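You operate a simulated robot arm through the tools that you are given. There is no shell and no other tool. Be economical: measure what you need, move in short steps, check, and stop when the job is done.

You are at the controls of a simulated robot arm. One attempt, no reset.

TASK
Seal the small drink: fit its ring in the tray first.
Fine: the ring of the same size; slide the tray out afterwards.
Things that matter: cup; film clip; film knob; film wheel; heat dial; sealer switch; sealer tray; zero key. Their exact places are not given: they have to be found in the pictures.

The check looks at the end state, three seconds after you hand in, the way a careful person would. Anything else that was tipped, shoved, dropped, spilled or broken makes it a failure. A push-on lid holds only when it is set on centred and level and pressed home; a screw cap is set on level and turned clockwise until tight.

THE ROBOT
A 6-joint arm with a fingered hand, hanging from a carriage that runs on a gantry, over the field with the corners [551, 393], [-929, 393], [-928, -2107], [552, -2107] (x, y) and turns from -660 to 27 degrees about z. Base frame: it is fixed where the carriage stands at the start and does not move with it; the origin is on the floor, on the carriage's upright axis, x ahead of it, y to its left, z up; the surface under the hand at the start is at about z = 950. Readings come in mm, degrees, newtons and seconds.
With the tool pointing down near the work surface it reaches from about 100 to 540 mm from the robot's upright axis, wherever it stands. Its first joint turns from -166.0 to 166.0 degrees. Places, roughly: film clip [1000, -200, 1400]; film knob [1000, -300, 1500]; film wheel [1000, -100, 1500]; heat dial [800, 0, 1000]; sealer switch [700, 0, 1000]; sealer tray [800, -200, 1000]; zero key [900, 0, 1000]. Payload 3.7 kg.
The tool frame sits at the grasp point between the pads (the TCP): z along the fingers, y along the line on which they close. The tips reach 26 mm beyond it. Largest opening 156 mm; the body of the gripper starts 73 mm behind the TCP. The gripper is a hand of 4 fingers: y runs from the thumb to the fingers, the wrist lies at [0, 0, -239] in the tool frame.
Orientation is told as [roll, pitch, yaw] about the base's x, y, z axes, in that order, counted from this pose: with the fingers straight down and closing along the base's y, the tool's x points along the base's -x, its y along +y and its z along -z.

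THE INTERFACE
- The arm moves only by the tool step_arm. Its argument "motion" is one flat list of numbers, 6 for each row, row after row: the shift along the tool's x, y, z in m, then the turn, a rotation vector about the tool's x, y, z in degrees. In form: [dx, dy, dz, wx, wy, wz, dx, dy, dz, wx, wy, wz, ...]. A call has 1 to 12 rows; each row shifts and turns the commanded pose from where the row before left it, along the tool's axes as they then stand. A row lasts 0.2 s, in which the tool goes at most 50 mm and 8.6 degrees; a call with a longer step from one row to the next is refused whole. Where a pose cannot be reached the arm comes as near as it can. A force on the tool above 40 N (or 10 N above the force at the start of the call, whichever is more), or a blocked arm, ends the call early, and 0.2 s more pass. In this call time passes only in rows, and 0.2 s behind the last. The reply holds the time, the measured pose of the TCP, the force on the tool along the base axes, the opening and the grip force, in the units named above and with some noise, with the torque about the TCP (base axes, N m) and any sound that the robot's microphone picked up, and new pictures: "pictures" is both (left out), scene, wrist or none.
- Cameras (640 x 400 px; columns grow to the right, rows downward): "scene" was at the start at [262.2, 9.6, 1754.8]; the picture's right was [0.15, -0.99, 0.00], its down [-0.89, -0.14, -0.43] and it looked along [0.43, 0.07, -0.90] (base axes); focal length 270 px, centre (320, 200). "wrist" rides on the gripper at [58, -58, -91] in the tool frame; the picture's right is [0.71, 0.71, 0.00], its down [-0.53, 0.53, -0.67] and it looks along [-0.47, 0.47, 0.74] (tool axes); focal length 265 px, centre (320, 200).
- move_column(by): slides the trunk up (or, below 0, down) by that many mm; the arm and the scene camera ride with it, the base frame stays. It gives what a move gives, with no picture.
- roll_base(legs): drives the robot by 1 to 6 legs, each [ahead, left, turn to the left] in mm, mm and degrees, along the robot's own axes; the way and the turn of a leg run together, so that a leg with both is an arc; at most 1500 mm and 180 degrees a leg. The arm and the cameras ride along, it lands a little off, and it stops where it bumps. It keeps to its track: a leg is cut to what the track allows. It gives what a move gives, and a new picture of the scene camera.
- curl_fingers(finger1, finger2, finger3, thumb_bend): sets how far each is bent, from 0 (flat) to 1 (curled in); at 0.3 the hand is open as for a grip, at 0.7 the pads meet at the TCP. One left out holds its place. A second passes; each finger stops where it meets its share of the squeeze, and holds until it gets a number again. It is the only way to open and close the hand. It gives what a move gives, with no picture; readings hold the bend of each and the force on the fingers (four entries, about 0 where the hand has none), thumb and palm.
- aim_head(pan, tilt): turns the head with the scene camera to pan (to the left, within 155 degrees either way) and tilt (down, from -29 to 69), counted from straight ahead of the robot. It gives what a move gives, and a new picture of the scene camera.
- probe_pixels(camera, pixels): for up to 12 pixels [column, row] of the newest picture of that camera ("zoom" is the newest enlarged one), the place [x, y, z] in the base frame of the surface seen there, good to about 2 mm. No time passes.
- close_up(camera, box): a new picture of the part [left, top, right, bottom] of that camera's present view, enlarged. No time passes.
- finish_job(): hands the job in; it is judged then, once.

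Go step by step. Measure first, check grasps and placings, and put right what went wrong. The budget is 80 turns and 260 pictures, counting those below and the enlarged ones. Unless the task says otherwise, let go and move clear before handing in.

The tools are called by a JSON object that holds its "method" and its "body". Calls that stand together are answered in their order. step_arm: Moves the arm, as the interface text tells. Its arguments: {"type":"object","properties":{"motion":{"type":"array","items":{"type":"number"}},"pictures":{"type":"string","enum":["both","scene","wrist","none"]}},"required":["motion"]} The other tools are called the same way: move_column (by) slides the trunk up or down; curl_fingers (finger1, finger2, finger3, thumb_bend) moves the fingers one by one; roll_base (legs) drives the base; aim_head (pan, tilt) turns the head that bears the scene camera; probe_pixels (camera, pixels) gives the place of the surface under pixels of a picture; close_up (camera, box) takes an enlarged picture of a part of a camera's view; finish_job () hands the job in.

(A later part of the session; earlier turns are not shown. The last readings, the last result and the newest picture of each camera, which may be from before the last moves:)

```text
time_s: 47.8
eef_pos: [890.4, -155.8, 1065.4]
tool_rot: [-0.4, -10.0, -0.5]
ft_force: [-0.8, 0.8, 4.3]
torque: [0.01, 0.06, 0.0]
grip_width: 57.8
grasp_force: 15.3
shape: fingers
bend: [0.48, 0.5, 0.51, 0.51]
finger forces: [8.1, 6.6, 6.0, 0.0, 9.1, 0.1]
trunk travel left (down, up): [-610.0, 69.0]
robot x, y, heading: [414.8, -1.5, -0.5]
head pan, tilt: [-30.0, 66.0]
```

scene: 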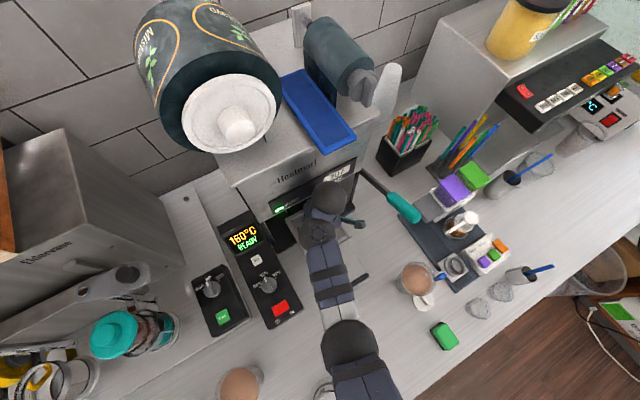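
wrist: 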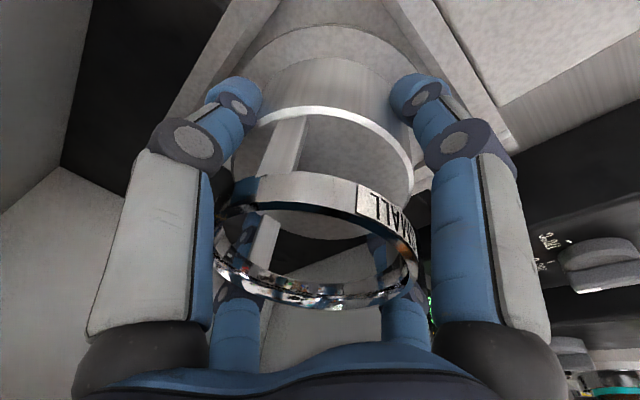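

Ring seated. Before letting go, drag the tray back outward with it (it had slid in) to get more clearance from the head.

{"method": "step_arm", "body": {"motion": [0.003, 0, -0.0005, 0, 0, 0, 0.003, 0, -0.0005, 0, 0, 0, 0.003, 0, -0.0005, 0, 0, 0, 0.003, 0, -0.0005, 0, 0, 0, 0.003, 0, -0.0005, 0, 0, 0], "pictures": "wrist"}}

{"method": "close_up", "body": {"camera": "scene", "box": [290, 200, 390, 300]}}

{"method": "probe_pixels", "body": {"camera": "zoom", "pixels": [[410, 320], [425, 300], [350, 150], [330, 155]]}}

```text
time_s: 49.0
eef_pos: [877.2, -155.0, 1064.7]
tool_rot: [-0.3, -10.1, -0.5]
ft_force: [0.3, -0.4, 5.9]
torque: [-0.07, 0.07, 0.04]
grip_width: 57.8
grasp_force: 15.0
shape: fingers
bend: [0.48, 0.5, 0.51, 0.51]
finger forces: [7.9, 6.2, 6.9, 0.0, 10.0, 0.0]
trunk travel left (down, up): [-610.0, 69.0]
robot x, y, heading: [412.4, -0.5, -0.5]
head pan, tilt: [-30.0, 66.0]
```

wrist: 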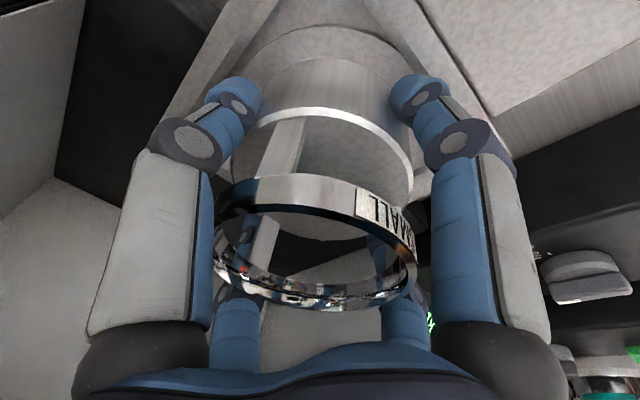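

```text
4.00 times, centred on (340, 250) of scene
```

zoom: 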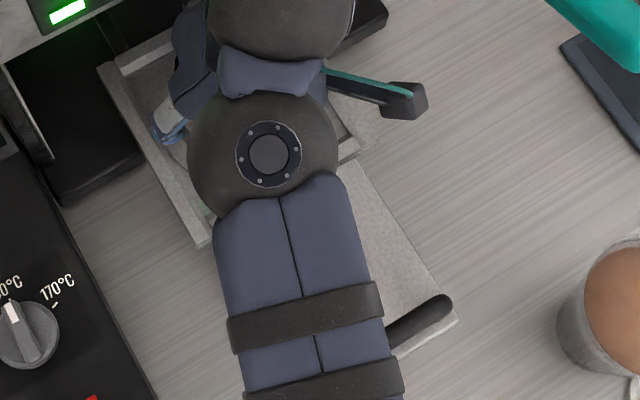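

```text
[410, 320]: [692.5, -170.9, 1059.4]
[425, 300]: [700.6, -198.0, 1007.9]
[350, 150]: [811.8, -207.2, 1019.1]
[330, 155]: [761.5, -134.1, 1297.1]
```

Tray follows freely. Pull further and watch for its stop.

{"method": "step_arm", "body": {"motion": [0.003, 0, -0.0005, 0, 0, 0, 0.003, 0, -0.0005, 0, 0, 0, 0.003, 0, -0.0005, 0, 0, 0, 0.003, 0, -0.0005, 0, 0, 0, 0.003, 0, -0.0005, 0, 0, 0], "pictures": "wrist"}}

{"method": "close_up", "body": {"camera": "wrist", "box": [200, 0, 460, 140]}}

{"method": "probe_pixels", "body": {"camera": "zoom", "pixels": [[330, 97], [450, 135], [220, 115], [400, 40], [420, 20], [450, 20], [500, 50]]}}

```text
time_s: 50.2
eef_pos: [860.2, -155.9, 1065.5]
tool_rot: [-0.3, -10.0, -0.5]
ft_force: [0.9, 0.2, 3.0]
torque: [-0.05, 0.04, 0.01]
grip_width: 57.7
grasp_force: 15.2
shape: fingers
bend: [0.48, 0.5, 0.51, 0.51]
finger forces: [7.7, 6.4, 6.7, 0.1, 9.8, 0.0]
trunk travel left (down, up): [-610.0, 69.0]
robot x, y, heading: [411.9, 0.5, -0.4]
head pan, tilt: [-30.0, 66.0]
```

wrist: 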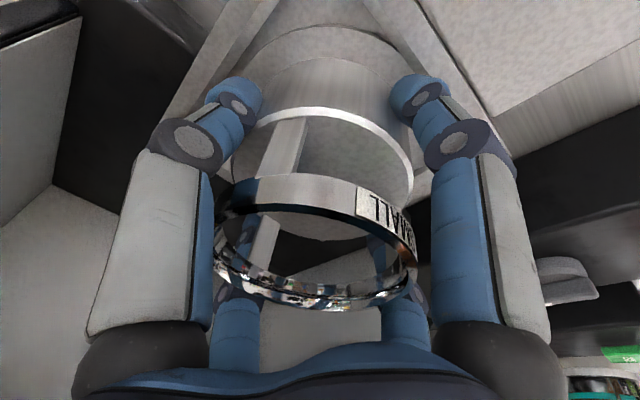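

```text
2.46 times, centred on (330, 70) of wrist
```

zoom: 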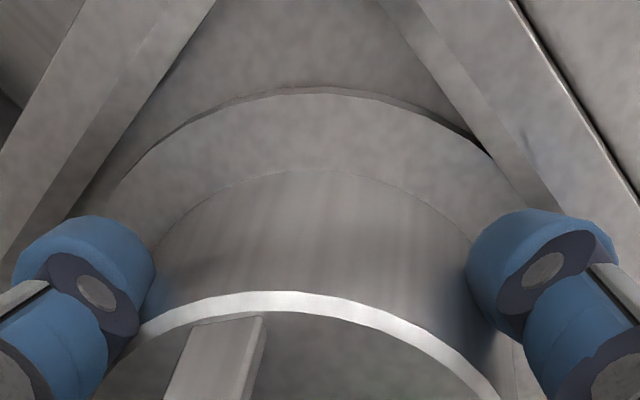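

```text
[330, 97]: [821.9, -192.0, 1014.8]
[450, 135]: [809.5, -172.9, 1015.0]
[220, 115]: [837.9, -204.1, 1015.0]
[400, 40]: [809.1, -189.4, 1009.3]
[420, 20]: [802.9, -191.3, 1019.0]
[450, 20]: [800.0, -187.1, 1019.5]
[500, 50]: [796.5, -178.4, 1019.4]
```

Tray comes out further without resistance (flange seated inside rim). Pull another ~33 mm.

{"method": "step_arm", "body": {"motion": [0.003, 0, -0.0005, 0, 0, 0, 0.003, 0, -0.0005, 0, 0, 0, 0.003, 0, -0.0005, 0, 0, 0, 0.003, 0, -0.0005, 0, 0, 0, 0.003, 0, -0.0005, 0, 0, 0, 0.003, 0, -0.0005, 0, 0, 0, 0.003, 0, -0.0005, 0, 0, 0, 0.003, 0, -0.0005, 0, 0, 0, 0.003, 0, -0.0005, 0, 0, 0, 0.003, 0, -0.0005, 0, 0, 0, 0.003, 0, -0.0005, 0, 0, 0], "pictures": "both"}}

{"method": "close_up", "body": {"camera": "wrist", "box": [200, 0, 460, 140]}}

{"method": "probe_pixels", "body": {"camera": "zoom", "pixels": [[330, 97], [450, 135], [220, 115], [400, 40], [420, 20], [450, 20], [500, 50]]}}

```text
time_s: 52.6
eef_pos: [832.8, -155.7, 1065.6]
tool_rot: [-0.5, -10.4, -0.4]
ft_force: [18.2, -2.1, 4.9]
torque: [-0.06, -0.53, 0.34]
grip_width: 56.6
grasp_force: 17.6
shape: fingers
bend: [0.5, 0.5, 0.49, 0.5]
finger forces: [5.7, 6.8, 10.3, 0.0, 12.2, 0.1]
trunk travel left (down, up): [-610.0, 69.0]
robot x, y, heading: [415.1, -2.3, -0.2]
head pan, tilt: [-30.0, 66.0]
```

scene: 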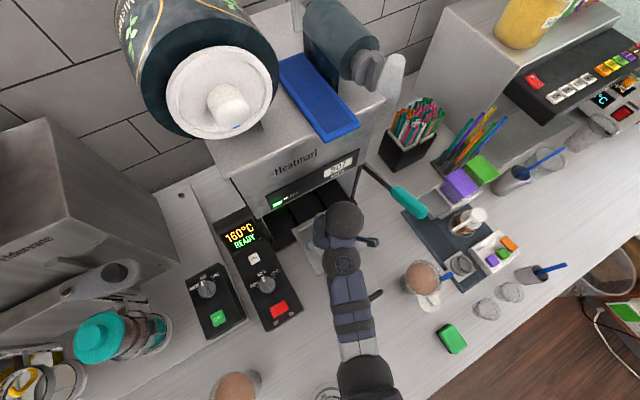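
wrist: 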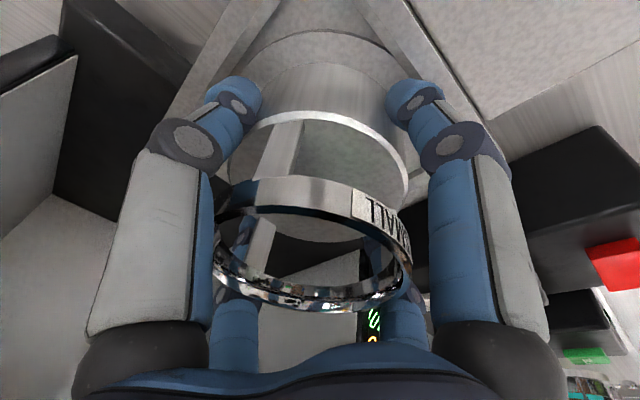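

```text
2.46 times, centred on (330, 70) of wrist
```

zoom: 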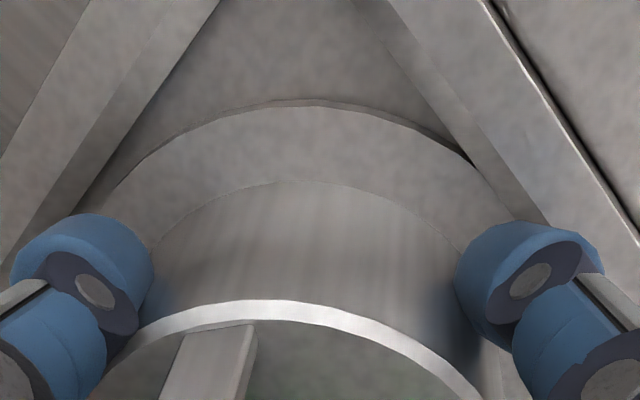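

```text
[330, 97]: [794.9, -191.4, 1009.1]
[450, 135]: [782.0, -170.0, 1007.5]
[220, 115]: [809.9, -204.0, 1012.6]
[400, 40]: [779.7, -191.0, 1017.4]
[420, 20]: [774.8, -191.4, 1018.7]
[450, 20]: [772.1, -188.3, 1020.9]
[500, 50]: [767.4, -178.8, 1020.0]
```

Tray is at its outer stop (ring centre ≈836). Relieve, release and rise.

{"method": "step_arm", "body": {"motion": [-0.003, 0, 0.0005, 0, 0, 0], "pictures": "none"}}

{"method": "curl_fingers", "body": {"finger1": 0.34, "finger2": 0.34, "finger3": 0.34, "thumb_bend": 0.34}}

{"method": "move_column", "body": {"by": 30}}

{"method": "move_column", "body": {"by": 39}}

{"method": "step_arm", "body": {"motion": [-0.0026, 0, -0.0148, 0, 0, 0], "pictures": "both"}}

```text
time_s: 53.0
eef_pos: [832.2, -155.2, 1064.3]
tool_rot: [-0.3, -10.1, -0.5]
ft_force: [13.2, -1.7, 8.3]
torque: [-0.15, -0.04, 0.23]
grip_width: 56.7
grasp_force: 18.3
shape: fingers
bend: [0.5, 0.5, 0.49, 0.5]
finger forces: [7.6, 6.2, 10.5, 0.0, 11.8, 0.0]
trunk travel left (down, up): [-610.0, 69.0]
robot x, y, heading: [412.8, 0.1, -0.6]
head pan, tilt: [-30.0, 66.0]
```

```text
time_s: 54.0
eef_pos: [829.0, -154.4, 1063.4]
tool_rot: [-0.3, -10.0, -0.4]
ft_force: [-0.1, -0.4, -0.4]
torque: [-0.01, 0.0, -0.01]
grip_width: 95.4
grasp_force: 0.1
shape: fingers
bend: [0.34, 0.34, 0.34, 0.34]
finger forces: [0.0, 0.0, 0.1, 0.0, 0.0, 0.0]
trunk travel left (down, up): [-610.0, 69.0]
robot x, y, heading: [415.9, -1.7, -0.6]
head pan, tilt: [-30.0, 66.0]
```

```text
time_s: 54.7
eef_pos: [830.1, -153.8, 1092.2]
tool_rot: [-0.3, -10.1, -0.6]
ft_force: [-0.4, 0.0, -0.3]
torque: [-0.01, -0.02, 0.02]
grip_width: 95.5
grasp_force: 0.0
shape: fingers
bend: [0.34, 0.34, 0.34, 0.34]
finger forces: [0.0, 0.1, 0.0, 0.1, 0.0, 0.0]
trunk travel left (down, up): [-640.0, 39.0]
robot x, y, heading: [413.4, 1.6, -0.5]
head pan, tilt: [-30.0, 66.0]
```

```text
time_s: 55.5
eef_pos: [831.0, -154.7, 1132.8]
tool_rot: [-0.3, -9.9, -0.5]
ft_force: [-1.4, 0.5, 0.0]
torque: [0.02, -0.01, -0.03]
grip_width: 95.4
grasp_force: 0.1
shape: fingers
bend: [0.34, 0.34, 0.34, 0.34]
finger forces: [0.1, 0.1, 0.0, 0.1, 0.0, 0.1]
trunk travel left (down, up): [-679.0, 0.0]
robot x, y, heading: [415.7, -3.6, -0.5]
head pan, tilt: [-30.0, 66.0]
```

```text
time_s: 55.9
eef_pos: [830.4, -152.5, 1148.2]
tool_rot: [-0.4, -10.1, -0.5]
ft_force: [0.4, -0.1, 0.7]
torque: [-0.01, 0.01, -0.04]
grip_width: 95.0
grasp_force: 0.1
shape: fingers
bend: [0.34, 0.34, 0.34, 0.34]
finger forces: [0.0, 0.1, 0.0, 0.0, 0.0, 0.0]
trunk travel left (down, up): [-679.0, 0.0]
robot x, y, heading: [416.1, -1.3, -0.5]
head pan, tilt: [-30.0, 66.0]
```

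scene: 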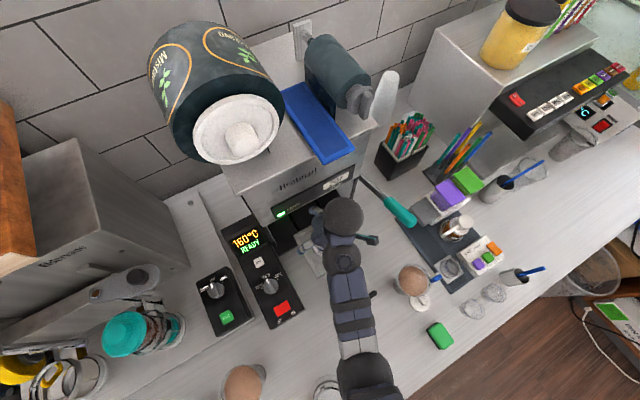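
wrist: 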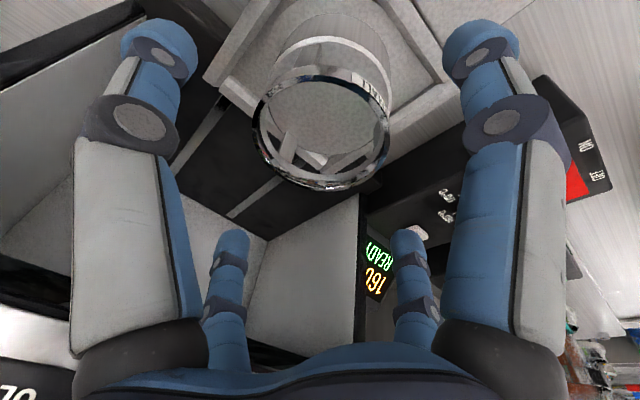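

Ring sits in the tray. Test how high the hand can go here (cup insertion needs TCP ≈1185).

{"method": "step_arm", "body": {"motion": [-0.0026, 0, -0.0148, 0, 0, 0, -0.0026, 0, -0.0148, 0, 0, 0, -0.0026, 0, -0.0148, 0, 0, 0], "pictures": "wrist"}}

{"method": "probe_pixels", "body": {"camera": "wrist", "pixels": [[320, 60], [320, 20], [280, 100]]}}

```text
time_s: 56.7
eef_pos: [828.6, -153.9, 1192.4]
tool_rot: [-0.2, -9.9, -0.5]
ft_force: [-1.3, 0.2, -1.1]
torque: [-0.05, 0.04, 0.0]
grip_width: 95.6
grasp_force: 1.0
shape: fingers
bend: [0.34, 0.34, 0.35, 0.34]
finger forces: [0.0, 0.0, 1.0, 0.0, 0.0, 0.0]
trunk travel left (down, up): [-679.0, 0.0]
robot x, y, heading: [420.4, 2.8, -0.4]
head pan, tilt: [-30.0, 66.0]
```

wrist: 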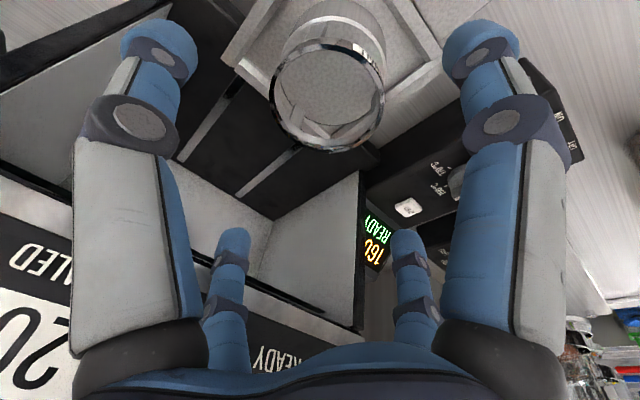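

```text
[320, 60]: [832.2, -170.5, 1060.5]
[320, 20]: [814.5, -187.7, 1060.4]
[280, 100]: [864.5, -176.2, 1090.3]
```

Ring seated (pedestal at z 1060). Reach up to 1192 is OK here. Now back away and drive left to the small green cup.

{"method": "roll_base", "body": {"legs": [[-260, 0, 0], [0, 358, 0]]}}

{"method": "aim_head", "body": {"pan": -60, "tilt": 50}}

```text
time_s: 60.5
eef_pos: [565.4, 202.0, 1193.0]
tool_rot: [-0.3, -10.1, -0.7]
ft_force: [0.2, 0.0, 0.1]
torque: [0.04, 0.04, 0.0]
grip_width: 95.5
grasp_force: 0.0
shape: fingers
bend: [0.34, 0.34, 0.34, 0.34]
finger forces: [0.0, 0.0, 0.1, 0.0, 0.1, 0.0]
trunk travel left (down, up): [-679.0, 0.0]
robot x, y, heading: [149.7, 357.4, -0.8]
head pan, tilt: [-30.0, 66.0]
```

scene: 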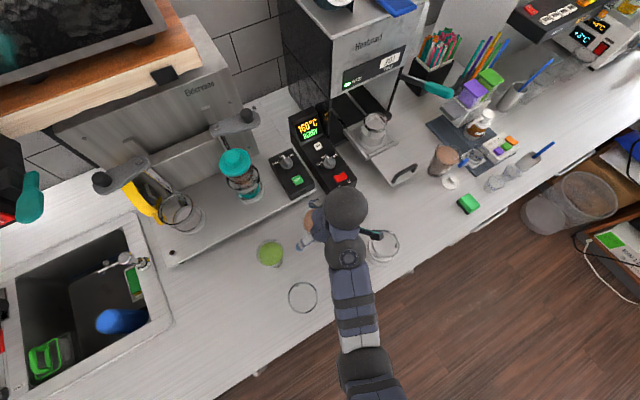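

```text
time_s: 61.5
eef_pos: [566.7, 203.3, 1192.1]
tool_rot: [-0.4, -10.0, -0.7]
ft_force: [0.3, -0.3, 0.1]
torque: [-0.02, 0.0, 0.03]
grip_width: 95.6
grasp_force: 0.1
shape: fingers
bend: [0.34, 0.34, 0.34, 0.34]
finger forces: [0.0, 0.1, 0.0, 0.0, 0.1, 0.0]
trunk travel left (down, up): [-679.0, 0.0]
robot x, y, heading: [153.2, 356.9, -0.8]
head pan, tilt: [-60.0, 50.0]
```

scene: 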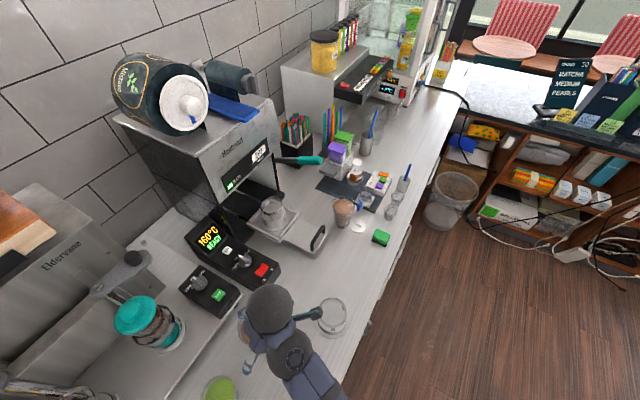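

{"method": "close_up", "body": {"camera": "scene", "box": [180, 120, 340, 270]}}

{"method": "probe_pixels", "body": {"camera": "zoom", "pixels": [[245, 225], [265, 205], [300, 175], [280, 130], [410, 110], [450, 105], [330, 260]]}}

{"method": "aim_head", "body": {"pan": 10, "tilt": 66}}

```text
2.67 times, centred on (260, 195) of scene
```

zoom: 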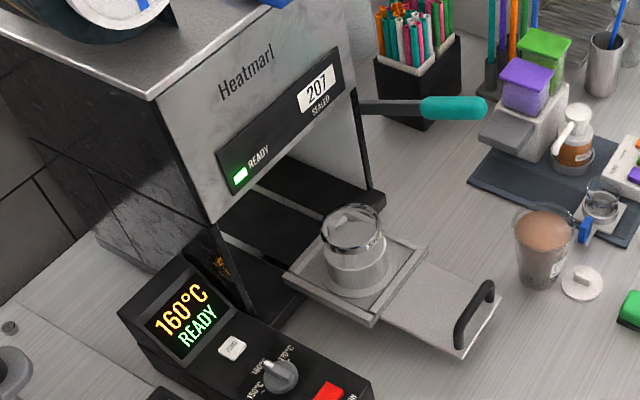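

```text
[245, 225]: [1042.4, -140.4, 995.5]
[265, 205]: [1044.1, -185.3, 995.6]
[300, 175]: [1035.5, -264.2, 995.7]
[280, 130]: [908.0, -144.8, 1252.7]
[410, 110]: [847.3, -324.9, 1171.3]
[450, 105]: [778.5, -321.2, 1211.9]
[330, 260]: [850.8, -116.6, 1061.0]
```

```text
time_s: 62.9
eef_pos: [564.9, 203.0, 1191.6]
tool_rot: [-0.3, -10.0, -0.7]
ft_force: [0.2, -0.2, 0.0]
torque: [0.05, -0.02, 0.0]
grip_width: 95.5
grasp_force: 0.1
shape: fingers
bend: [0.34, 0.34, 0.34, 0.34]
finger forces: [0.1, 0.1, 0.1, 0.0, 0.1, 0.0]
trunk travel left (down, up): [-679.0, 0.0]
robot x, y, heading: [149.8, 357.9, -0.6]
head pan, tilt: [10.0, 66.0]
```

scene: 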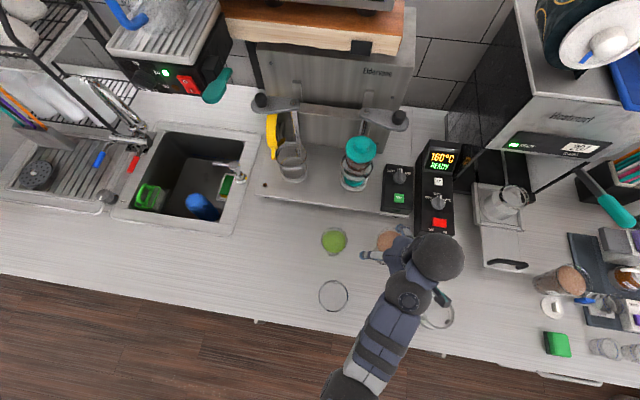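

Ring is neatly in the tray. Now measure the green cup (334,240).

{"method": "close_up", "body": {"camera": "scene", "box": [314, 220, 356, 262]}}

{"method": "probe_pixels", "body": {"camera": "zoom", "pixels": [[320, 200], [240, 180], [415, 180], [320, 100], [330, 280], [300, 100], [430, 150], [225, 150]]}}

```text
9.52 times, centred on (335, 241) of scene
```

zoom: 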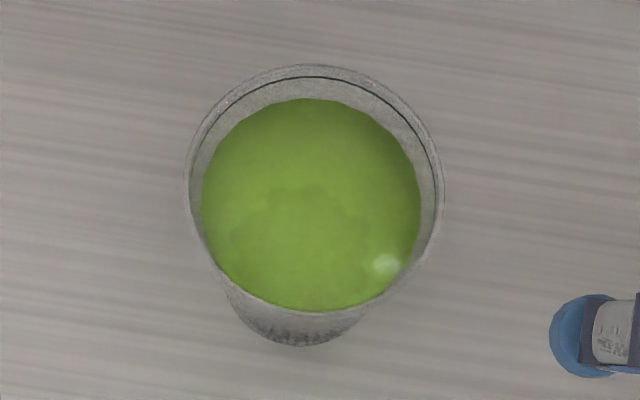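

```text
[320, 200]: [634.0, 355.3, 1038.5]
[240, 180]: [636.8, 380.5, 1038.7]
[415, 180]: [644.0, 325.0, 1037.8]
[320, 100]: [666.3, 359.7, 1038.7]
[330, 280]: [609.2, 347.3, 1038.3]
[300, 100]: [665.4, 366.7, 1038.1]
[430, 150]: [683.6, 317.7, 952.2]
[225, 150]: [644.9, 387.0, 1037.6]
```

Cup centre ≈(632.5,358), rim r≈40, drink at 1038. Lean to 15° and move above it.

{"method": "step_arm", "body": {"motion": [0, 0, 0, 0, -5, 0, -0.0165, 0.0388, 0.0044, 0, 0, 0, -0.0165, 0.0388, 0.0044, 0, 0, 0, -0.0165, 0.0388, 0.0044, 0, 0, 0, -0.0165, 0.0388, 0.0044, 0, 0, 0], "pictures": "none"}}

{"method": "curl_fingers", "body": {"finger1": 0.32, "finger2": 0.32, "finger3": 0.32, "thumb_bend": 0.32}}

{"method": "move_column", "body": {"by": -70}}

{"method": "step_arm", "body": {"motion": [0, 0, 0, 0, 0, 0], "pictures": "wrist"}}

```text
time_s: 64.1
eef_pos: [639.1, 358.8, 1191.0]
tool_rot: [-0.4, -15.1, -0.6]
ft_force: [-0.6, 0.0, -0.8]
torque: [0.01, -0.03, -0.01]
grip_width: 95.4
grasp_force: 0.1
shape: fingers
bend: [0.34, 0.34, 0.34, 0.34]
finger forces: [0.0, 0.0, 0.1, 0.0, 0.1, 0.0]
trunk travel left (down, up): [-679.0, 0.0]
robot x, y, heading: [149.4, 357.7, -0.8]
head pan, tilt: [10.0, 66.0]
```

```text
time_s: 65.1
eef_pos: [637.5, 357.4, 1190.9]
tool_rot: [-0.3, -14.9, -0.5]
ft_force: [0.4, 1.3, -0.2]
torque: [-0.01, 0.0, -0.01]
grip_width: 100.8
grasp_force: 0.0
shape: fingers
bend: [0.32, 0.32, 0.32, 0.32]
finger forces: [0.0, 0.0, 0.0, 0.1, 0.1, 0.0]
trunk travel left (down, up): [-679.0, 0.0]
robot x, y, heading: [154.0, 357.2, -0.8]
head pan, tilt: [10.0, 66.0]
```

```text
time_s: 66.2
eef_pos: [639.5, 359.3, 1120.9]
tool_rot: [-0.3, -15.0, -0.7]
ft_force: [0.0, 1.1, 0.4]
torque: [0.01, -0.04, 0.02]
grip_width: 100.7
grasp_force: 0.1
shape: fingers
bend: [0.32, 0.32, 0.32, 0.32]
finger forces: [0.0, 0.0, 0.1, 0.0, 0.0, 0.0]
trunk travel left (down, up): [-609.0, 70.0]
robot x, y, heading: [153.3, 359.8, -0.8]
head pan, tilt: [10.0, 66.0]
```

```text
time_s: 66.6
eef_pos: [637.7, 359.1, 1120.4]
tool_rot: [-0.3, -15.0, -0.7]
ft_force: [0.1, 0.0, 0.6]
torque: [0.02, 0.03, 0.0]
grip_width: 100.7
grasp_force: 0.2
shape: fingers
bend: [0.32, 0.32, 0.32, 0.32]
finger forces: [0.0, 0.0, 0.0, 0.0, 0.0, 0.0]
trunk travel left (down, up): [-609.0, 70.0]
robot x, y, heading: [152.9, 355.3, -0.8]
head pan, tilt: [10.0, 66.0]
```

wrist: 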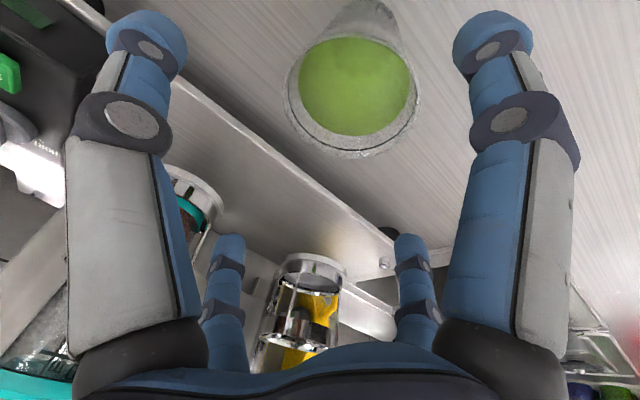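

Cup lies where expected (lean explains the offset). Shift −3 mm in x and lower further.

{"method": "step_arm", "body": {"motion": [0.003, -0.0005, -0.0008, 0, 0, 0], "pictures": "none"}}

{"method": "move_column", "body": {"by": -50}}

{"method": "step_arm", "body": {"motion": [0, 0, 0, 0, 0, 0], "pictures": "wrist"}}

{"method": "probe_pixels", "body": {"camera": "wrist", "pixels": [[340, 100], [340, 60], [300, 100], [400, 100]]}}

```text
time_s: 67.0
eef_pos: [635.0, 358.0, 1120.8]
tool_rot: [-0.3, -14.9, -0.7]
ft_force: [0.3, 0.0, -0.1]
torque: [0.02, 0.01, -0.02]
grip_width: 100.8
grasp_force: 0.2
shape: fingers
bend: [0.32, 0.32, 0.32, 0.32]
finger forces: [0.1, 0.0, 0.0, 0.0, 0.0, 0.0]
trunk travel left (down, up): [-609.0, 70.0]
robot x, y, heading: [150.6, 356.8, -0.6]
head pan, tilt: [10.0, 66.0]
```

```text
time_s: 67.9
eef_pos: [634.6, 358.0, 1070.7]
tool_rot: [-0.3, -15.0, -0.6]
ft_force: [-0.8, -0.4, 0.1]
torque: [-0.02, -0.05, 0.01]
grip_width: 100.9
grasp_force: 0.1
shape: fingers
bend: [0.32, 0.32, 0.32, 0.32]
finger forces: [0.0, 0.1, 0.0, 0.1, 0.1, 0.1]
trunk travel left (down, up): [-559.0, 120.0]
robot x, y, heading: [148.9, 355.8, -0.4]
head pan, tilt: [10.0, 66.0]
```

```text
time_s: 68.3
eef_pos: [636.0, 357.9, 1070.6]
tool_rot: [-0.3, -15.0, -0.5]
ft_force: [-0.2, -1.2, -0.3]
torque: [0.0, -0.01, 0.03]
grip_width: 100.9
grasp_force: 0.1
shape: fingers
bend: [0.32, 0.32, 0.32, 0.32]
finger forces: [0.0, 0.0, 0.0, 0.0, 0.0, 0.0]
trunk travel left (down, up): [-559.0, 120.0]
robot x, y, heading: [148.7, 357.2, -0.7]
head pan, tilt: [10.0, 66.0]
```

wrist: 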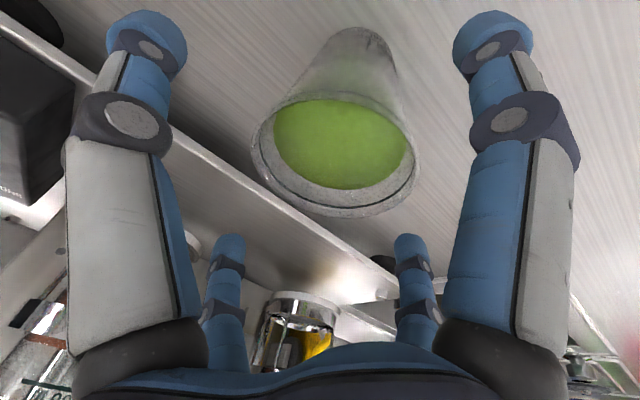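

```text
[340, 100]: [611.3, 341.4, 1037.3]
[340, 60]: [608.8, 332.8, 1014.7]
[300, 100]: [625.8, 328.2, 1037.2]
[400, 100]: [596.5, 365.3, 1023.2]
```

{"method": "move_column", "body": {"by": -35}}

{"method": "step_arm", "body": {"motion": [0, 0, 0, 0, 0, 0], "pictures": "wrist"}}

```text
time_s: 69.1
eef_pos: [634.7, 358.9, 1036.7]
tool_rot: [-0.3, -14.9, -0.6]
ft_force: [-0.4, -0.4, -0.7]
torque: [-0.02, 0.01, 0.0]
grip_width: 101.0
grasp_force: 0.1
shape: fingers
bend: [0.32, 0.32, 0.32, 0.32]
finger forces: [0.0, 0.0, 0.0, 0.0, 0.1, 0.1]
trunk travel left (down, up): [-524.0, 155.0]
robot x, y, heading: [152.6, 355.6, -0.9]
head pan, tilt: [10.0, 66.0]
```

```text
time_s: 69.5
eef_pos: [634.4, 357.7, 1034.7]
tool_rot: [-0.4, -15.0, -0.6]
ft_force: [0.5, 0.2, 0.3]
torque: [0.01, 0.0, 0.01]
grip_width: 100.9
grasp_force: 0.1
shape: fingers
bend: [0.32, 0.32, 0.32, 0.32]
finger forces: [0.0, 0.0, 0.0, 0.0, 0.0, 0.0]
trunk travel left (down, up): [-524.0, 155.0]
robot x, y, heading: [151.4, 358.7, -0.6]
head pan, tilt: [10.0, 66.0]
```

wrist: 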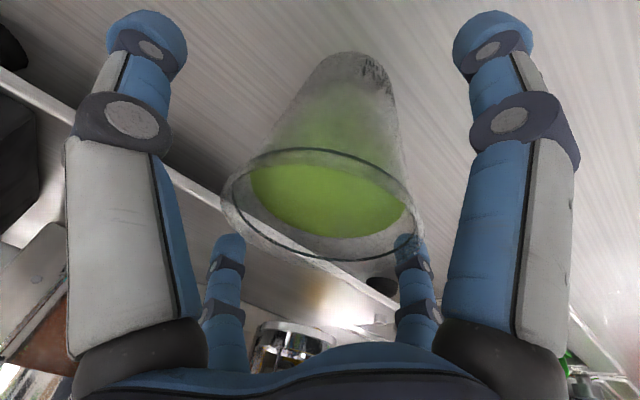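

{"method": "curl_fingers", "body": {"finger1": 0.53, "finger2": 0.53, "finger3": 0.53, "thumb_bend": 0.53}}

{"method": "close_up", "body": {"camera": "wrist", "box": [0, 0, 640, 400]}}

```text
time_s: 70.5
eef_pos: [635.9, 358.9, 1036.2]
tool_rot: [-0.4, -14.9, -0.5]
ft_force: [0.2, 0.1, -0.3]
torque: [0.03, 0.03, 0.0]
grip_width: 45.1
grasp_force: 1.5
shape: fingers
bend: [0.51, 0.53, 0.52, 0.53]
finger forces: [1.3, 0.0, 1.2, 0.0, 0.3, 0.1]
trunk travel left (down, up): [-524.0, 155.0]
robot x, y, heading: [150.9, 359.7, -0.6]
head pan, tilt: [10.0, 66.0]
```

```text
1.00 times, centred on (320, 200) of wrist (not enlarged: the box is as wide or as high as the picture)
```

zoom: 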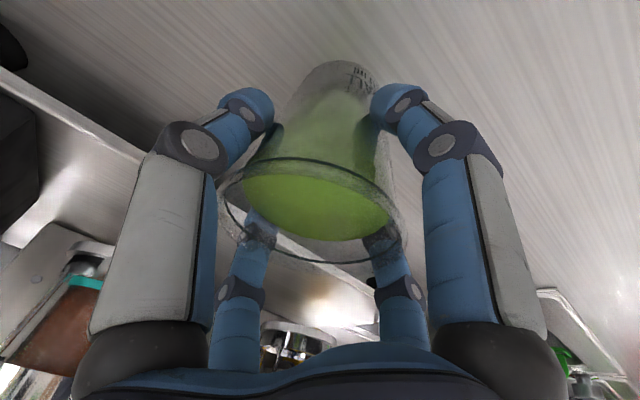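

{"method": "curl_fingers", "body": {"finger1": 0.58, "finger2": 0.6, "finger3": 0.58, "thumb_bend": 0.6}}

{"method": "move_column", "body": {"by": 15}}

{"method": "step_arm", "body": {"motion": [0, 0, 0, 0, 0, 0], "pictures": "both"}}

```text
time_s: 71.5
eef_pos: [634.7, 357.9, 1035.3]
tool_rot: [-0.3, -15.1, -0.6]
ft_force: [-0.4, -1.2, 1.5]
torque: [-0.08, 0.15, -0.01]
grip_width: 43.0
grasp_force: 10.0
shape: fingers
bend: [0.52, 0.54, 0.54, 0.55]
finger forces: [4.5, 5.0, 3.8, 0.0, 7.3, 0.1]
trunk travel left (down, up): [-524.0, 155.0]
robot x, y, heading: [151.0, 356.0, -0.8]
head pan, tilt: [10.0, 66.0]
```

```text
time_s: 72.1
eef_pos: [634.0, 358.2, 1051.1]
tool_rot: [-0.3, -15.1, -0.6]
ft_force: [-0.3, 0.0, -2.7]
torque: [-0.03, 0.0, -0.01]
grip_width: 42.9
grasp_force: 9.2
shape: fingers
bend: [0.52, 0.54, 0.54, 0.55]
finger forces: [4.0, 5.3, 2.9, 0.1, 7.0, 0.1]
trunk travel left (down, up): [-539.0, 140.0]
robot x, y, heading: [149.3, 356.4, -0.7]
head pan, tilt: [10.0, 66.0]
```

```text
time_s: 72.5
eef_pos: [634.8, 358.8, 1050.4]
tool_rot: [-0.3, -15.1, -0.6]
ft_force: [0.5, 0.3, -2.8]
torque: [-0.02, -0.04, -0.02]
grip_width: 43.1
grasp_force: 10.1
shape: fingers
bend: [0.52, 0.54, 0.54, 0.55]
finger forces: [4.0, 5.3, 2.9, 0.1, 7.0, 0.0]
trunk travel left (down, up): [-539.0, 140.0]
robot x, y, heading: [150.8, 355.1, -0.7]
head pan, tilt: [10.0, 66.0]
```

scene: 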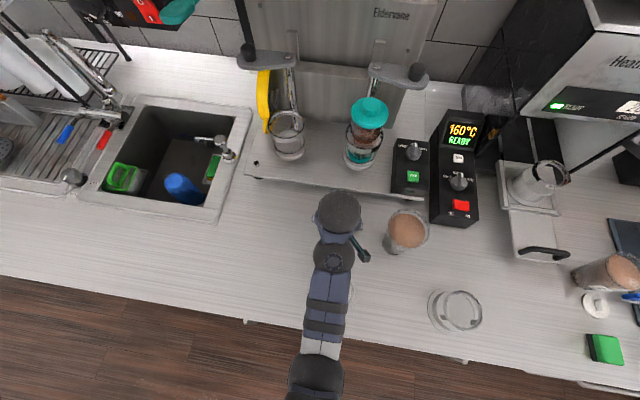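
wrist: 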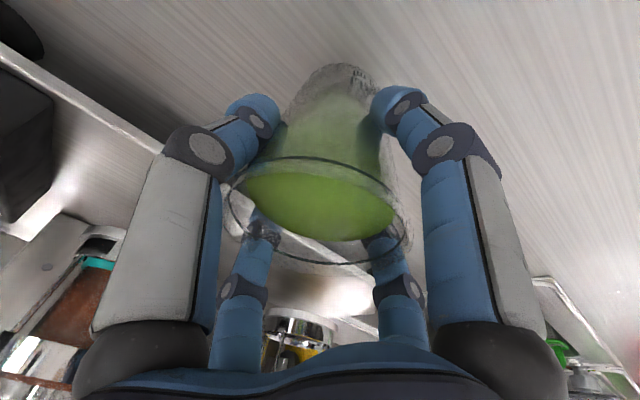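

Cup lifted (≈2.8 N, level). Raise fully, back off, drive right to line up with the tray.

{"method": "move_column", "body": {"by": 139}}

{"method": "roll_base", "body": {"legs": [[-100, 0, 0], [0, -250, 0], [0, -260, 0]]}}

{"method": "close_up", "body": {"camera": "wrist", "box": [0, 0, 640, 400]}}

```text
time_s: 74.2
eef_pos: [633.8, 358.0, 1189.4]
tool_rot: [-0.3, -15.0, -0.6]
ft_force: [-0.9, 0.5, -3.1]
torque: [0.03, -0.01, 0.04]
grip_width: 43.1
grasp_force: 10.0
shape: fingers
bend: [0.52, 0.54, 0.54, 0.55]
finger forces: [4.0, 5.3, 2.8, 0.1, 7.0, 0.1]
trunk travel left (down, up): [-678.0, 1.0]
robot x, y, heading: [152.1, 358.0, -0.6]
head pan, tilt: [10.0, 66.0]
```

```text
time_s: 78.2
eef_pos: [529.5, -144.8, 1189.9]
tool_rot: [-0.2, -14.9, -0.3]
ft_force: [-0.6, 0.0, -2.9]
torque: [-0.01, -0.01, 0.0]
grip_width: 42.8
grasp_force: 10.0
shape: fingers
bend: [0.52, 0.54, 0.54, 0.55]
finger forces: [4.0, 5.5, 2.9, 0.0, 7.0, 0.0]
trunk travel left (down, up): [-678.0, 1.0]
robot x, y, heading: [45.8, -150.0, -0.3]
head pan, tilt: [10.0, 66.0]
```

scene: 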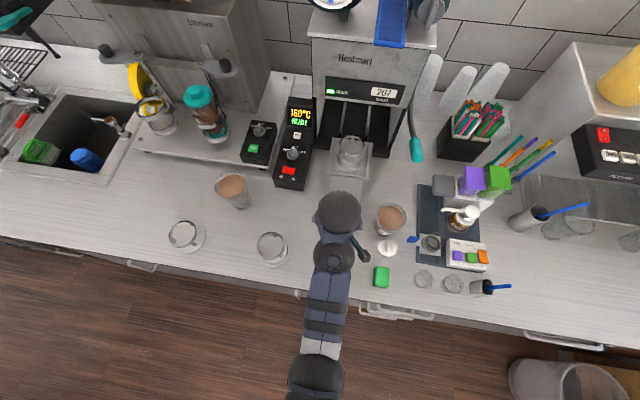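

```text
1.00 times, centred on (320, 200) of wrist (not enlarged: the box is as wide or as high as the picture)
```

zoom: 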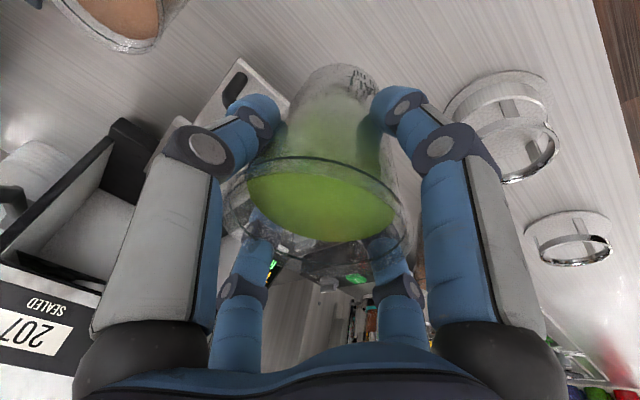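

Cup carried safely. Now precisely measure the ring in the tray.

{"method": "close_up", "body": {"camera": "scene", "box": [325, 128, 377, 182]}}

{"method": "probe_pixels", "body": {"camera": "zoom", "pixels": [[320, 200], [250, 130], [390, 130], [320, 80], [320, 175], [320, 215], [230, 240], [410, 240], [320, 270], [320, 100]]}}

```text
7.41 times, centred on (351, 155) of scene
```

zoom: 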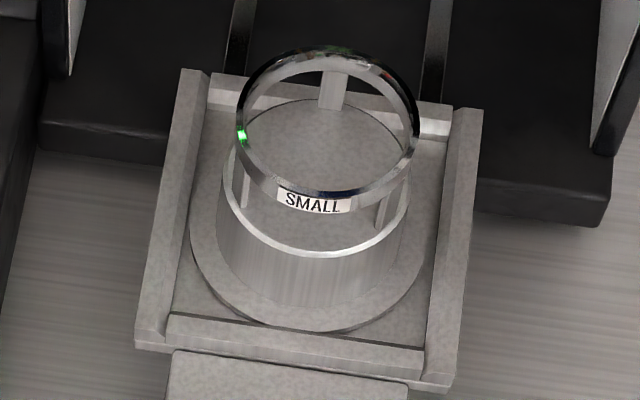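

```text
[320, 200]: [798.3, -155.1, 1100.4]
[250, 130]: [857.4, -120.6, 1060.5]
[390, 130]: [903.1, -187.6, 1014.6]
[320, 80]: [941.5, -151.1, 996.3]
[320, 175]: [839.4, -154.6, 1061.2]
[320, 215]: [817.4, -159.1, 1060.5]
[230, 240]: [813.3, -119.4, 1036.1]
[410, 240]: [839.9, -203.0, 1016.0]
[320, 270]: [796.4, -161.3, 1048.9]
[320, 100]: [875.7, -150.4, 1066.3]
```

{"method": "probe_pixels", "body": {"camera": "zoom", "pixels": [[240, 115], [415, 125], [325, 50], [322, 190], [265, 70], [385, 75], [265, 175], [390, 175], [217, 215], [408, 215], [190, 235], [422, 260]]}}

```text
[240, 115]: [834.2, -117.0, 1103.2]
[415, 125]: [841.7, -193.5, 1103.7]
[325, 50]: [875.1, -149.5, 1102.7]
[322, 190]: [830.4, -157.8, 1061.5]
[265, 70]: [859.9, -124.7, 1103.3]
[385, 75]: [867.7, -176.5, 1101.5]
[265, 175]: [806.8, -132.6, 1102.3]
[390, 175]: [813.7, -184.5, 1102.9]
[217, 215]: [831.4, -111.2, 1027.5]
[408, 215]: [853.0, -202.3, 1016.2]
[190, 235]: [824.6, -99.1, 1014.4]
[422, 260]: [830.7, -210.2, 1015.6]
```

Ring centre ≈(837.2,−155), top 1103. Drive forward.

{"method": "roll_base", "body": {"legs": [[150, 0, 0], [115, -8, 0]]}}

{"method": "step_arm", "body": {"motion": [-0.004, 0, -0.015, 0, 0, 0], "pictures": "wrist"}}

{"method": "close_up", "body": {"camera": "wrist", "box": [200, 40, 440, 290]}}

{"method": "probe_pixels", "body": {"camera": "wrist", "pixels": [[320, 200], [252, 195], [388, 210], [280, 170], [350, 175], [320, 235], [280, 225], [365, 232], [300, 165]]}}

```text
time_s: 80.4
eef_pos: [793.4, -155.4, 1189.7]
tool_rot: [-0.3, -15.1, -0.4]
ft_force: [0.1, 0.1, -3.1]
torque: [-0.01, 0.04, 0.01]
grip_width: 42.9
grasp_force: 9.5
shape: fingers
bend: [0.52, 0.54, 0.55, 0.55]
finger forces: [3.9, 5.3, 2.8, 0.0, 6.9, 0.0]
trunk travel left (down, up): [-678.0, 1.0]
robot x, y, heading: [310.0, -160.2, -0.5]
head pan, tilt: [10.0, 66.0]
```

scene: 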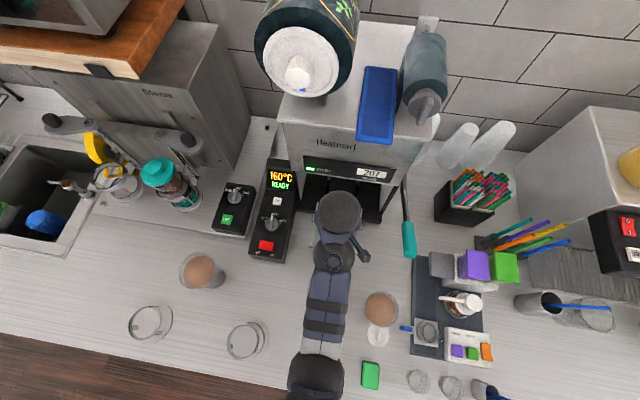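

```text
time_s: 80.8
eef_pos: [793.6, -156.6, 1205.4]
tool_rot: [-0.2, -14.9, -0.4]
ft_force: [0.0, -0.1, -2.8]
torque: [0.03, -0.02, 0.01]
grip_width: 43.1
grasp_force: 10.0
shape: fingers
bend: [0.52, 0.54, 0.55, 0.55]
finger forces: [4.0, 5.4, 2.8, 0.0, 6.9, 0.0]
trunk travel left (down, up): [-678.0, 1.0]
robot x, y, heading: [306.8, -159.2, -0.3]
head pan, tilt: [10.0, 66.0]
```

wrist: 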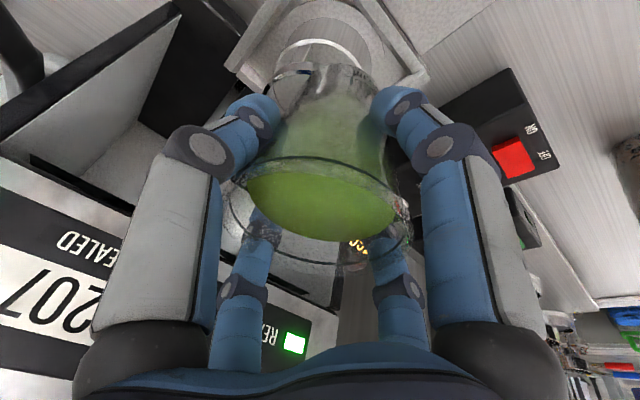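

```text
1.60 times, centred on (320, 165) of wrist
```

zoom: 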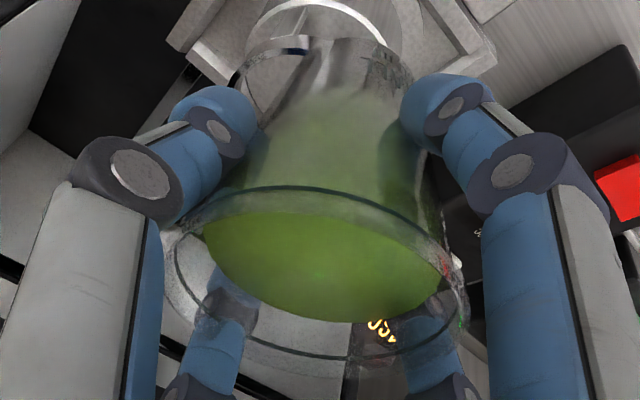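

```text
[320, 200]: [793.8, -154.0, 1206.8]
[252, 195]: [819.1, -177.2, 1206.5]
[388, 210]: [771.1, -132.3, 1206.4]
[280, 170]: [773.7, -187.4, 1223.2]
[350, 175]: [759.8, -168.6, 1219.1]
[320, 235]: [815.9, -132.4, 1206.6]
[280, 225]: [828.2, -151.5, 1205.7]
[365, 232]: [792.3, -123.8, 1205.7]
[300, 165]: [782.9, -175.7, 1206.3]
```

{"method": "probe_pixels", "body": {"camera": "zoom", "pixels": [[206, 233], [212, 250], [235, 278], [265, 297], [300, 311], [350, 320], [390, 317], [425, 300], [437, 285], [437, 270], [230, 212], [400, 240]]}}

```text
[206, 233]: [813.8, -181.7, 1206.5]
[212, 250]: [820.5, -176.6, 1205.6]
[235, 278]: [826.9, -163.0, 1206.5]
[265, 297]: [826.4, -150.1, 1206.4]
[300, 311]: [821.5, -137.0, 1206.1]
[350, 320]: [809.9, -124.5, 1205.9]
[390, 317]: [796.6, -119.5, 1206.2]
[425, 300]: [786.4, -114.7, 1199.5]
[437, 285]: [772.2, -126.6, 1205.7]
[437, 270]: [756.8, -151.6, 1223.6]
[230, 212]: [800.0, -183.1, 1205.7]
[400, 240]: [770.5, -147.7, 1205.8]
```

Cup centre ≈(793.2,−154.5), base ≈1119 above ring top 1103. Advance 44 mm.

{"method": "step_arm", "body": {"motion": [-0.0142, 0, 0.0038, 0, 0, 0, -0.0142, 0, 0.0038, 0, 0, 0, -0.0141, 0, 0.0038, 0, 0, 0], "pictures": "both"}}

{"method": "close_up", "body": {"camera": "wrist", "box": [200, 40, 440, 290]}}

{"method": "probe_pixels", "body": {"camera": "zoom", "pixels": [[206, 233], [212, 250], [235, 278], [265, 297], [300, 311], [350, 320], [390, 317], [437, 285], [230, 212]]}}

```text
time_s: 81.6
eef_pos: [836.4, -155.5, 1205.3]
tool_rot: [-0.2, -14.8, -0.4]
ft_force: [0.1, -0.2, -3.0]
torque: [-0.01, 0.01, 0.0]
grip_width: 43.2
grasp_force: 9.5
shape: fingers
bend: [0.52, 0.54, 0.55, 0.55]
finger forces: [4.1, 5.4, 2.8, 0.0, 6.8, 0.0]
trunk travel left (down, up): [-678.0, 1.0]
robot x, y, heading: [306.8, -156.9, -0.9]
head pan, tilt: [10.0, 66.0]
```

scene: 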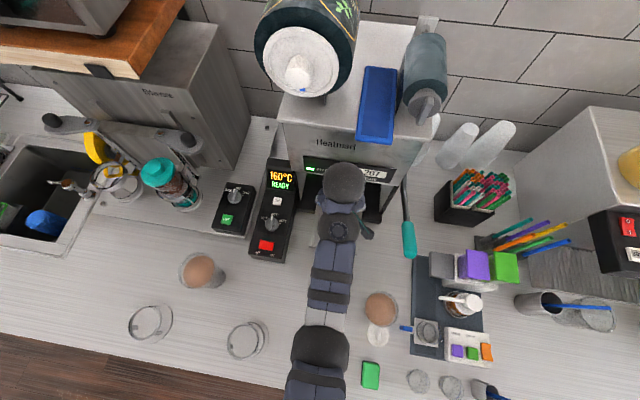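
wrist: 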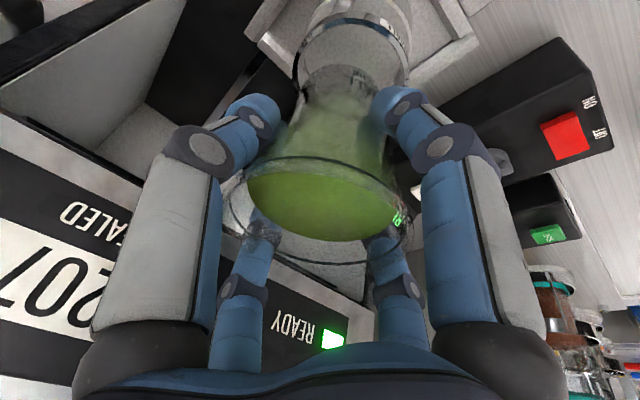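

```text
1.60 times, centred on (320, 165) of wrist
```

zoom: 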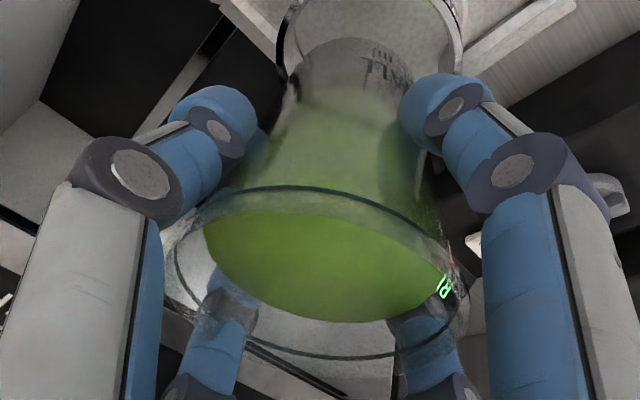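

```text
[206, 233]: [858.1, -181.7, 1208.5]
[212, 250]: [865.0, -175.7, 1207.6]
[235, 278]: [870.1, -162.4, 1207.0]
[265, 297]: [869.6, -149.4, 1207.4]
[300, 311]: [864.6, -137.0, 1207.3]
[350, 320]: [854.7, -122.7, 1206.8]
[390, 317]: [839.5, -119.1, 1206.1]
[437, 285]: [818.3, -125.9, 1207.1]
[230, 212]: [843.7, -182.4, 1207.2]
```

Aligned (837.2,−154 vs ring 837.2,−155). Lower into the ring via trunk.

{"method": "move_column", "body": {"by": -25}}

{"method": "step_arm", "body": {"motion": [0, -0.0007, 0, 0, 0, 0], "pictures": "wrist"}}

{"method": "close_up", "body": {"camera": "wrist", "box": [200, 0, 480, 200]}}

```text
time_s: 82.3
eef_pos: [836.5, -156.1, 1181.5]
tool_rot: [-0.3, -15.0, -0.4]
ft_force: [0.0, -0.9, -2.4]
torque: [-0.01, -0.03, -0.01]
grip_width: 42.9
grasp_force: 9.5
shape: fingers
bend: [0.52, 0.54, 0.55, 0.55]
finger forces: [4.1, 5.5, 2.7, 0.1, 6.9, 0.0]
trunk travel left (down, up): [-653.0, 26.0]
robot x, y, heading: [307.9, -158.7, -0.6]
head pan, tilt: [10.0, 66.0]
```

```text
time_s: 82.7
eef_pos: [836.8, -155.7, 1181.6]
tool_rot: [-0.4, -15.1, -0.4]
ft_force: [0.3, 0.8, -2.3]
torque: [-0.02, 0.02, 0.0]
grip_width: 43.1
grasp_force: 9.7
shape: fingers
bend: [0.52, 0.54, 0.55, 0.55]
finger forces: [4.0, 5.5, 2.7, 0.0, 6.8, 0.0]
trunk travel left (down, up): [-653.0, 26.0]
robot x, y, heading: [308.5, -158.3, -0.4]
head pan, tilt: [10.0, 66.0]
```

wrist: 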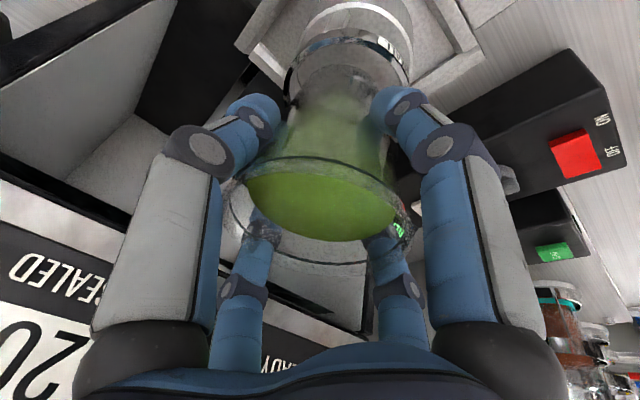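

```text
2.00 times, centred on (340, 100) of wrist
```

zoom: 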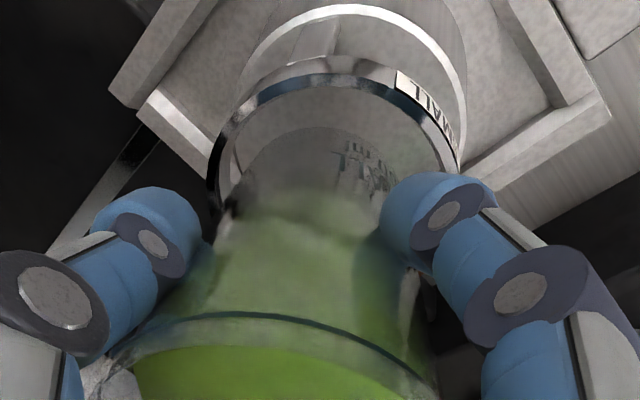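

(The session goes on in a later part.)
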